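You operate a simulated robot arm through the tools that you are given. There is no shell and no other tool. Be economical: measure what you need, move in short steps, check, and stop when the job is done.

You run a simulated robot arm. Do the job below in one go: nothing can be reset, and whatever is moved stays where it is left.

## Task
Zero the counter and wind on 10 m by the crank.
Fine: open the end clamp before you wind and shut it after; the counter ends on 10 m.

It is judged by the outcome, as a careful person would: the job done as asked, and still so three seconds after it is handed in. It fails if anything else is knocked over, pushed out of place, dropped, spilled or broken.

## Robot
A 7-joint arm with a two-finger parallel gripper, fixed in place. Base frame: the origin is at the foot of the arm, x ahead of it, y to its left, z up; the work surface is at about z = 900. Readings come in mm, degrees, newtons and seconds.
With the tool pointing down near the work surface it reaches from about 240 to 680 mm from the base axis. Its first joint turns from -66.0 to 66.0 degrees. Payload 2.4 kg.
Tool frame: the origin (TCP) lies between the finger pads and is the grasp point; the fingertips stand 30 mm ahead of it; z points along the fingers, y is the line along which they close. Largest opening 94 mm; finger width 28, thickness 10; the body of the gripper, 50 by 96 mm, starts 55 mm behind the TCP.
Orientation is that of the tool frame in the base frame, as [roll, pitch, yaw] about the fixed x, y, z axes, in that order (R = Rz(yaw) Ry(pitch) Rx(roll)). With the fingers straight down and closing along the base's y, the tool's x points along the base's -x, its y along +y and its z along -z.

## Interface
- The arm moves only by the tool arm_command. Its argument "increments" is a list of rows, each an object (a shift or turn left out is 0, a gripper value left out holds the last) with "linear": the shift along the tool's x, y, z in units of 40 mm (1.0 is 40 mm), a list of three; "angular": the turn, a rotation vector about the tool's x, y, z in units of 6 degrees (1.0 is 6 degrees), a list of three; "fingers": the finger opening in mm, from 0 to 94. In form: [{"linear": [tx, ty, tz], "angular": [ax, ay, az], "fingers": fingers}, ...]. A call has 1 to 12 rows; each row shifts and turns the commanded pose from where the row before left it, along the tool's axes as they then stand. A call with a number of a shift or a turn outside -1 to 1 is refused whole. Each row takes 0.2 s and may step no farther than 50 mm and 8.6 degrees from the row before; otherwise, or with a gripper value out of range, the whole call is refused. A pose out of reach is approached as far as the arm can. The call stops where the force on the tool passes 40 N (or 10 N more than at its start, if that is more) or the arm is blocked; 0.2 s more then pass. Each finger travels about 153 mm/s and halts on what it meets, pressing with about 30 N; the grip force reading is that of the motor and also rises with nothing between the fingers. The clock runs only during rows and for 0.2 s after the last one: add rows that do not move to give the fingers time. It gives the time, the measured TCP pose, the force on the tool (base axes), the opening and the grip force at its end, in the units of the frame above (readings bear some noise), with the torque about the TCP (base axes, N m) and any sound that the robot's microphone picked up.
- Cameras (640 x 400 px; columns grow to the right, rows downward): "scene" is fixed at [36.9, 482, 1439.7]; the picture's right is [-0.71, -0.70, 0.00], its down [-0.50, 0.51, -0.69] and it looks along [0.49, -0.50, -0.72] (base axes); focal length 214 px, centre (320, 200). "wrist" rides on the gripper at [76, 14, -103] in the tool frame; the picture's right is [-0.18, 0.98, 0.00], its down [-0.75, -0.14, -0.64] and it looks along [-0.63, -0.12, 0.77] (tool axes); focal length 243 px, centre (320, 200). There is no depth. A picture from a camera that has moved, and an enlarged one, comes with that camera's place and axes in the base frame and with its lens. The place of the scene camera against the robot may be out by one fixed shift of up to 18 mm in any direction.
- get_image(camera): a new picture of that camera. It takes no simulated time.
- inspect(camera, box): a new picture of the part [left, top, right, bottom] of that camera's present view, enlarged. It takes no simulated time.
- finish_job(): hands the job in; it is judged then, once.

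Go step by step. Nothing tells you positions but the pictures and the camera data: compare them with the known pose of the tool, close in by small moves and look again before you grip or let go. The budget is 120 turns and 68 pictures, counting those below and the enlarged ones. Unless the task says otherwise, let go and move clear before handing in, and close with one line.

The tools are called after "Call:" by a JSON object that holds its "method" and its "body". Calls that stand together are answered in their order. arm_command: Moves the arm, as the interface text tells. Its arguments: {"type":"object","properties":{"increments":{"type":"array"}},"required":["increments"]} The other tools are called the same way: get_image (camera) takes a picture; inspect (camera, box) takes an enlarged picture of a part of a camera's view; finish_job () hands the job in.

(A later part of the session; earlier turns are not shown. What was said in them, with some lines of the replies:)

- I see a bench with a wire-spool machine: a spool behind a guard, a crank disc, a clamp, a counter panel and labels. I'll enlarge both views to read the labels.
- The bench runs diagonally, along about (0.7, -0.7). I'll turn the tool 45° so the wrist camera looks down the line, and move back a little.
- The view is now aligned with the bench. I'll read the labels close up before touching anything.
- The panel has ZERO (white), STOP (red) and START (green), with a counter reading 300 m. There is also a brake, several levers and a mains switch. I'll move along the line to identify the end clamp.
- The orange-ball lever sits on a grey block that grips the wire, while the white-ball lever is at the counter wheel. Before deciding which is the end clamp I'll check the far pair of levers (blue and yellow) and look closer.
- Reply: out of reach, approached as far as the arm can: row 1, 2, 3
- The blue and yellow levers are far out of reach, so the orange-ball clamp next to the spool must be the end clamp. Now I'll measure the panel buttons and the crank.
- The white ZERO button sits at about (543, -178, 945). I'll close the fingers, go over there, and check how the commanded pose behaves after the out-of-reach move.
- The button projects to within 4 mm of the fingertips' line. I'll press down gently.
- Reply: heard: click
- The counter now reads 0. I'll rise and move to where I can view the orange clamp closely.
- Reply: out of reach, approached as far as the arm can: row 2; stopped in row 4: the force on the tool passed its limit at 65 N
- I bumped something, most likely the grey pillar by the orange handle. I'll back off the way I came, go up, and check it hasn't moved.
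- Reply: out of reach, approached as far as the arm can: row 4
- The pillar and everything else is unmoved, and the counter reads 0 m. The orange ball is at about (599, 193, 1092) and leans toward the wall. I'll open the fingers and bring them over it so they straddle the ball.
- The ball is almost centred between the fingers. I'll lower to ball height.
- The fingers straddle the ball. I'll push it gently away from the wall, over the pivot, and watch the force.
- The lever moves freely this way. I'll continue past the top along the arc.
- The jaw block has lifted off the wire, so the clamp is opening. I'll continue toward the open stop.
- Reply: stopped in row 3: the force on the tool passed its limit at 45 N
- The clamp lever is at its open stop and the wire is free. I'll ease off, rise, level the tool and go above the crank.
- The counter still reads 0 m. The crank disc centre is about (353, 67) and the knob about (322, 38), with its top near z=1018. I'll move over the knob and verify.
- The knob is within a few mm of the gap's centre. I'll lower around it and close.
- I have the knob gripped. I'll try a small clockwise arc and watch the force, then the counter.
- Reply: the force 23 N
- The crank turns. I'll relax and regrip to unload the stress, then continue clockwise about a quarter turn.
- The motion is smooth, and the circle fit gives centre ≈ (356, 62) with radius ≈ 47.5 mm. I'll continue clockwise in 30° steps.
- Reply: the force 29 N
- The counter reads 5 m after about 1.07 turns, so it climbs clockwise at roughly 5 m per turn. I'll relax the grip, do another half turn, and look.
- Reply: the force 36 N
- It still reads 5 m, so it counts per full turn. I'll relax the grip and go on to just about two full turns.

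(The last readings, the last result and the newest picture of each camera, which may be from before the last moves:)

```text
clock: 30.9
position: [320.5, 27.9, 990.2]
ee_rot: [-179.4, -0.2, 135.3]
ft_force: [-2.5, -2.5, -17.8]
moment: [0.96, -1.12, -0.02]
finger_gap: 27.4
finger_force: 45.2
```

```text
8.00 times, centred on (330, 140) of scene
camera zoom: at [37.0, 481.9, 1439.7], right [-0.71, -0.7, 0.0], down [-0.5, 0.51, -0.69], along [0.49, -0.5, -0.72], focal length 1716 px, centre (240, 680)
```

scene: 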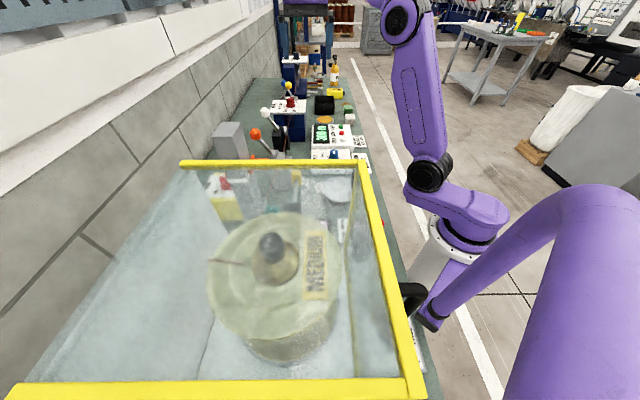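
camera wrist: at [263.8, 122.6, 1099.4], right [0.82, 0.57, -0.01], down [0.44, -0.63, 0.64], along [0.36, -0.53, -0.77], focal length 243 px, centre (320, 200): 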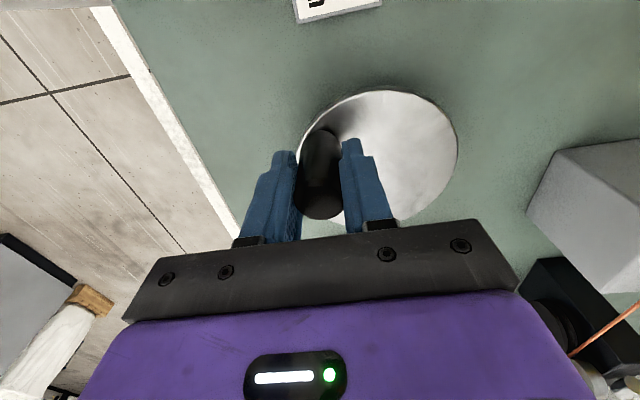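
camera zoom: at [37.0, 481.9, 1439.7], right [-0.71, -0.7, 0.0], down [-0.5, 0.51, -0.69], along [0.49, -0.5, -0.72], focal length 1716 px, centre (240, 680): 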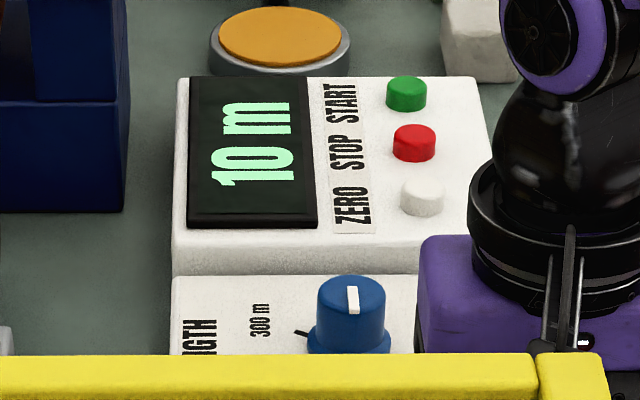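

The counter reads 10 m. I'll nudge a few degrees further so it doesn't sit on the threshold, then release and rise.

Call:
{"method": "arm_command", "body": {"increments": [{"linear": [0.2, 0.02, 0]}, {"fingers": 60}, {}, {"linear": [0, 0, -0.8]}, {"linear": [0, 0, -1]}, {"linear": [0, 0, -1]}, {"linear": [0, 0, -1]}]}}

Call:
{"method": "inspect", "body": {"camera": "scene", "box": [235, 105, 395, 205]}}

```text
clock: 32.5
position: [318.1, 35.3, 1141.8]
ee_rot: [-179.3, -0.2, 135.2]
ft_force: [0.6, 0.1, -0.1]
moment: [0.05, -0.01, 0.0]
finger_gap: 60.1
finger_force: 0.1
```

```text
4.00 times, centred on (315, 155) of scene
camera zoom: at [36.9, 482.0, 1439.7], right [-0.71, -0.7, 0.0], down [-0.5, 0.51, -0.69], along [0.49, -0.5, -0.72], focal length 858 px, centre (340, 380)
```

zoom: 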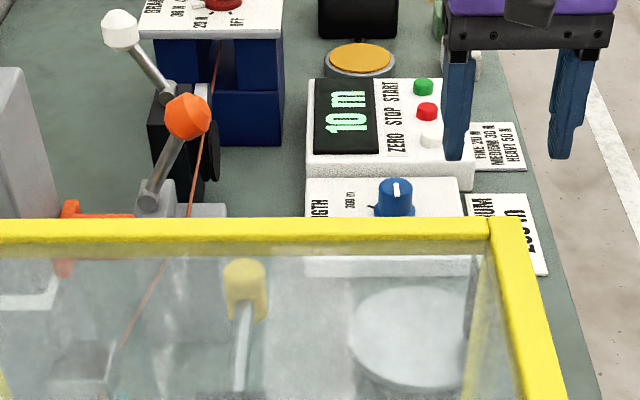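

The counter holds at 10 m. Now back over the orange ball (about (539, 137, 1095)) to shut the clamp.

Call:
{"method": "arm_command", "body": {"increments": [{"linear": [0, 0, -0.8], "fingers": 72}, {"linear": [-0.35, 0.95, 0]}, {"linear": [-0.35, 0.95, 0]}, {"linear": [-0.35, 0.95, 0]}, {"linear": [-0.35, 0.95, 0]}, {"linear": [-0.35, 0.95, 0]}, {"linear": [-0.35, 0.95, 0]}]}}

Call:
{"method": "get_image", "body": {"camera": "wrist"}}

```text
clock: 34.1
position: [539.4, 136.4, 1171.8]
ee_rot: [-179.4, -0.3, 135.2]
ft_force: [0.2, 0.4, 0.4]
moment: [0.01, 0.03, 0.02]
finger_gap: 71.9
finger_force: 0.0
```

```text
22 pictures are left
camera wrist: at [496.8, 199.6, 1275.5], right [0.82, 0.57, -0.01], down [0.44, -0.63, 0.64], along [0.36, -0.53, -0.77], focal length 243 px, centre (320, 200)
```

wrist: 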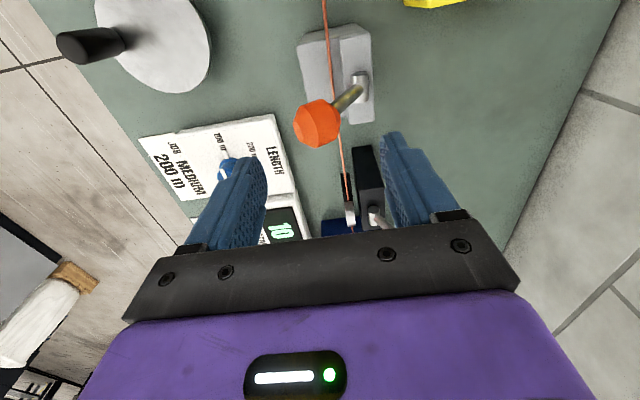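

The ball is centred between the fingers. I'll lower and push toward the wall.

Call:
{"method": "arm_command", "body": {"increments": [{"linear": [0.02, -0.03, 0.9]}, {"linear": [0, 0, 0.9]}, {"linear": [0, 0.4, 0]}, {"linear": [0, 0.25, -0.05]}, {"linear": [0, 0.25, -0.1]}, {"linear": [0, 0.25, -0.05]}, {"linear": [0, 0.25, 0]}, {"linear": [0, 0.25, 0]}]}}

Call:
{"method": "get_image", "body": {"camera": "wrist"}}

```text
clock: 35.9
position: [584.5, 184.2, 1108.3]
ee_rot: [-179.5, -0.2, 135.2]
ft_force: [-0.7, -0.7, 0.3]
moment: [0.01, 0.02, 0.0]
finger_gap: 72.5
finger_force: 0.5
```

```text
21 pictures are left
camera wrist: at [540.6, 247.0, 1212.9], right [0.82, 0.57, -0.01], down [0.44, -0.63, 0.64], along [0.36, -0.53, -0.77], focal length 243 px, centre (320, 200)
```

wrist: 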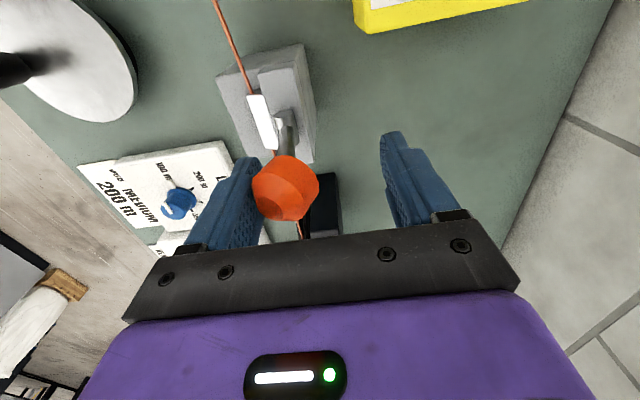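

The jaw is coming back down onto the wire. I'll continue until the lever meets its shut stop.

Call:
{"method": "arm_command", "body": {"increments": [{"linear": [0, 0.25, 0.1]}, {"linear": [0, 0.25, 0.15]}, {"linear": [0, 0.2, 0.15]}, {"linear": [0, 0.2, 0.1]}]}}

Call:
{"method": "get_image", "body": {"camera": "wrist"}}

Call:
{"method": "inspect", "body": {"camera": "scene", "box": [235, 105, 395, 205]}}

```text
clock: 36.9
position: [605.8, 202.0, 1092.3]
ee_rot: [-178.6, -0.5, 134.7]
ft_force: [-17.9, -8.2, 8.4]
moment: [-0.33, 0.91, -0.28]
finger_gap: 82.8
finger_force: 10.0
stopped in row 4: the force on the tool passed its limit at 43 N (the readings are from after the stop); the commanded pose is now the measured one
```

```text
20 pictures are left
camera wrist: at [564.2, 266.9, 1197.1], right [0.83, 0.56, -0.02], down [0.44, -0.63, 0.64], along [0.34, -0.54, -0.77], focal length 243 px, centre (320, 200)
```

wrist: 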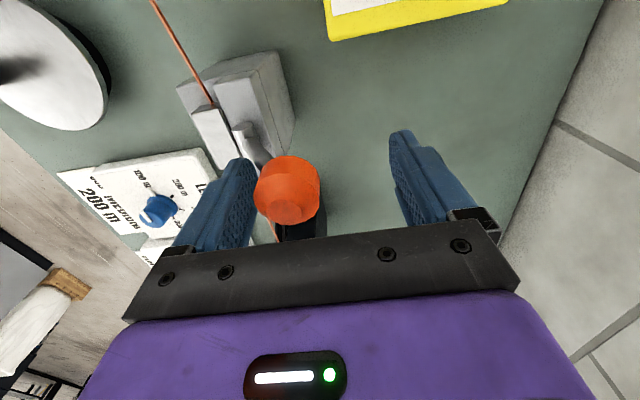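

```text
4.00 times, centred on (315, 155) of scene
camera zoom: at [36.2, 481.7, 1439.8], right [-0.71, -0.7, 0.0], down [-0.5, 0.51, -0.7], along [0.49, -0.5, -0.72], focal length 858 px, centre (340, 380)
```

zoom: 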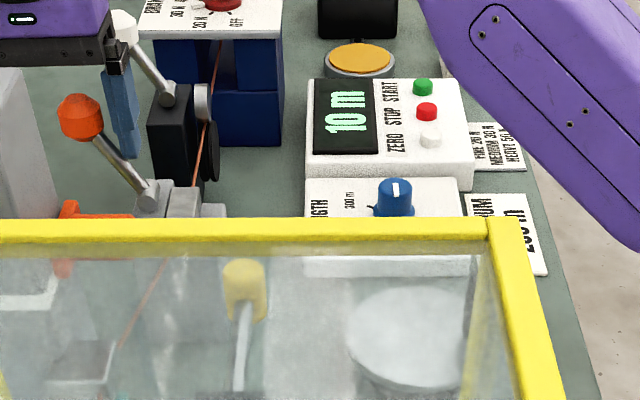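

The lever is firmly at its shut stop with the jaw on the wire, and the counter reads 10 m. I'll ease off, rise clear, and do a last check.

Call:
{"method": "arm_command", "body": {"increments": [{"linear": [0, -0.35, 0]}, {"linear": [0, 0, -0.9]}, {"linear": [0, 0, -0.9]}, {"linear": [0, -0.9, -0.4]}, {"linear": [0, -0.9, -0.4]}, {"linear": [0, -0.9, 0]}]}}

Call:
{"method": "inspect", "body": {"camera": "scene", "box": [200, 60, 400, 240]}}

Call:
{"method": "get_image", "body": {"camera": "wrist"}}

```text
clock: 38.3
position: [521.2, 118.9, 1201.4]
ee_rot: [-179.1, -0.2, 135.0]
ft_force: [-1.2, -0.3, 0.4]
moment: [0.05, -0.01, 0.01]
finger_gap: 71.7
finger_force: 0.0
```

```text
2.22 times, centred on (300, 150) of scene
camera zoom: at [36.9, 482.0, 1439.7], right [-0.71, -0.7, 0.0], down [-0.5, 0.51, -0.69], along [0.49, -0.5, -0.72], focal length 477 px, centre (364, 311)
```

zoom: 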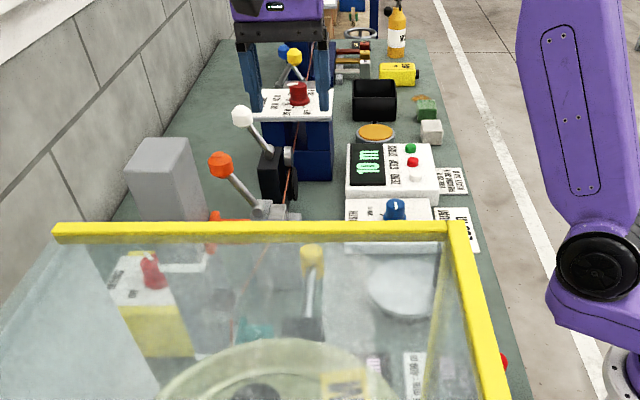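

```text
17 pictures are left
camera wrist: at [478.9, 183.1, 1305.3], right [0.83, 0.56, -0.02], down [0.44, -0.63, 0.64], along [0.35, -0.54, -0.77], focal length 243 px, centre (320, 200)
```

wrist: 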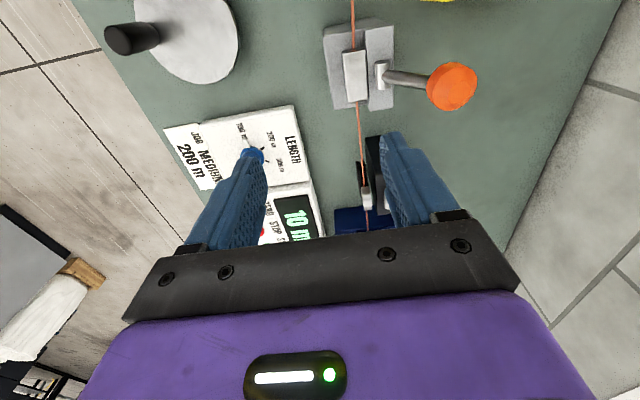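

The clamp is shut on the wire, the counter reads 10 m, nothing else has been displaced and the arm is clear, so I'm handing in.

Call:
{"method": "finish_job", "body": {}}

```text
The job is handed in.
```

I zeroed the counter, opened the end clamp, wound on 10 m by the crank (the counter reads 10 m) and shut the clamp again; on the way the gripper bumped something, probably the grey pillar (65 N), and the pictures show nothing moved.
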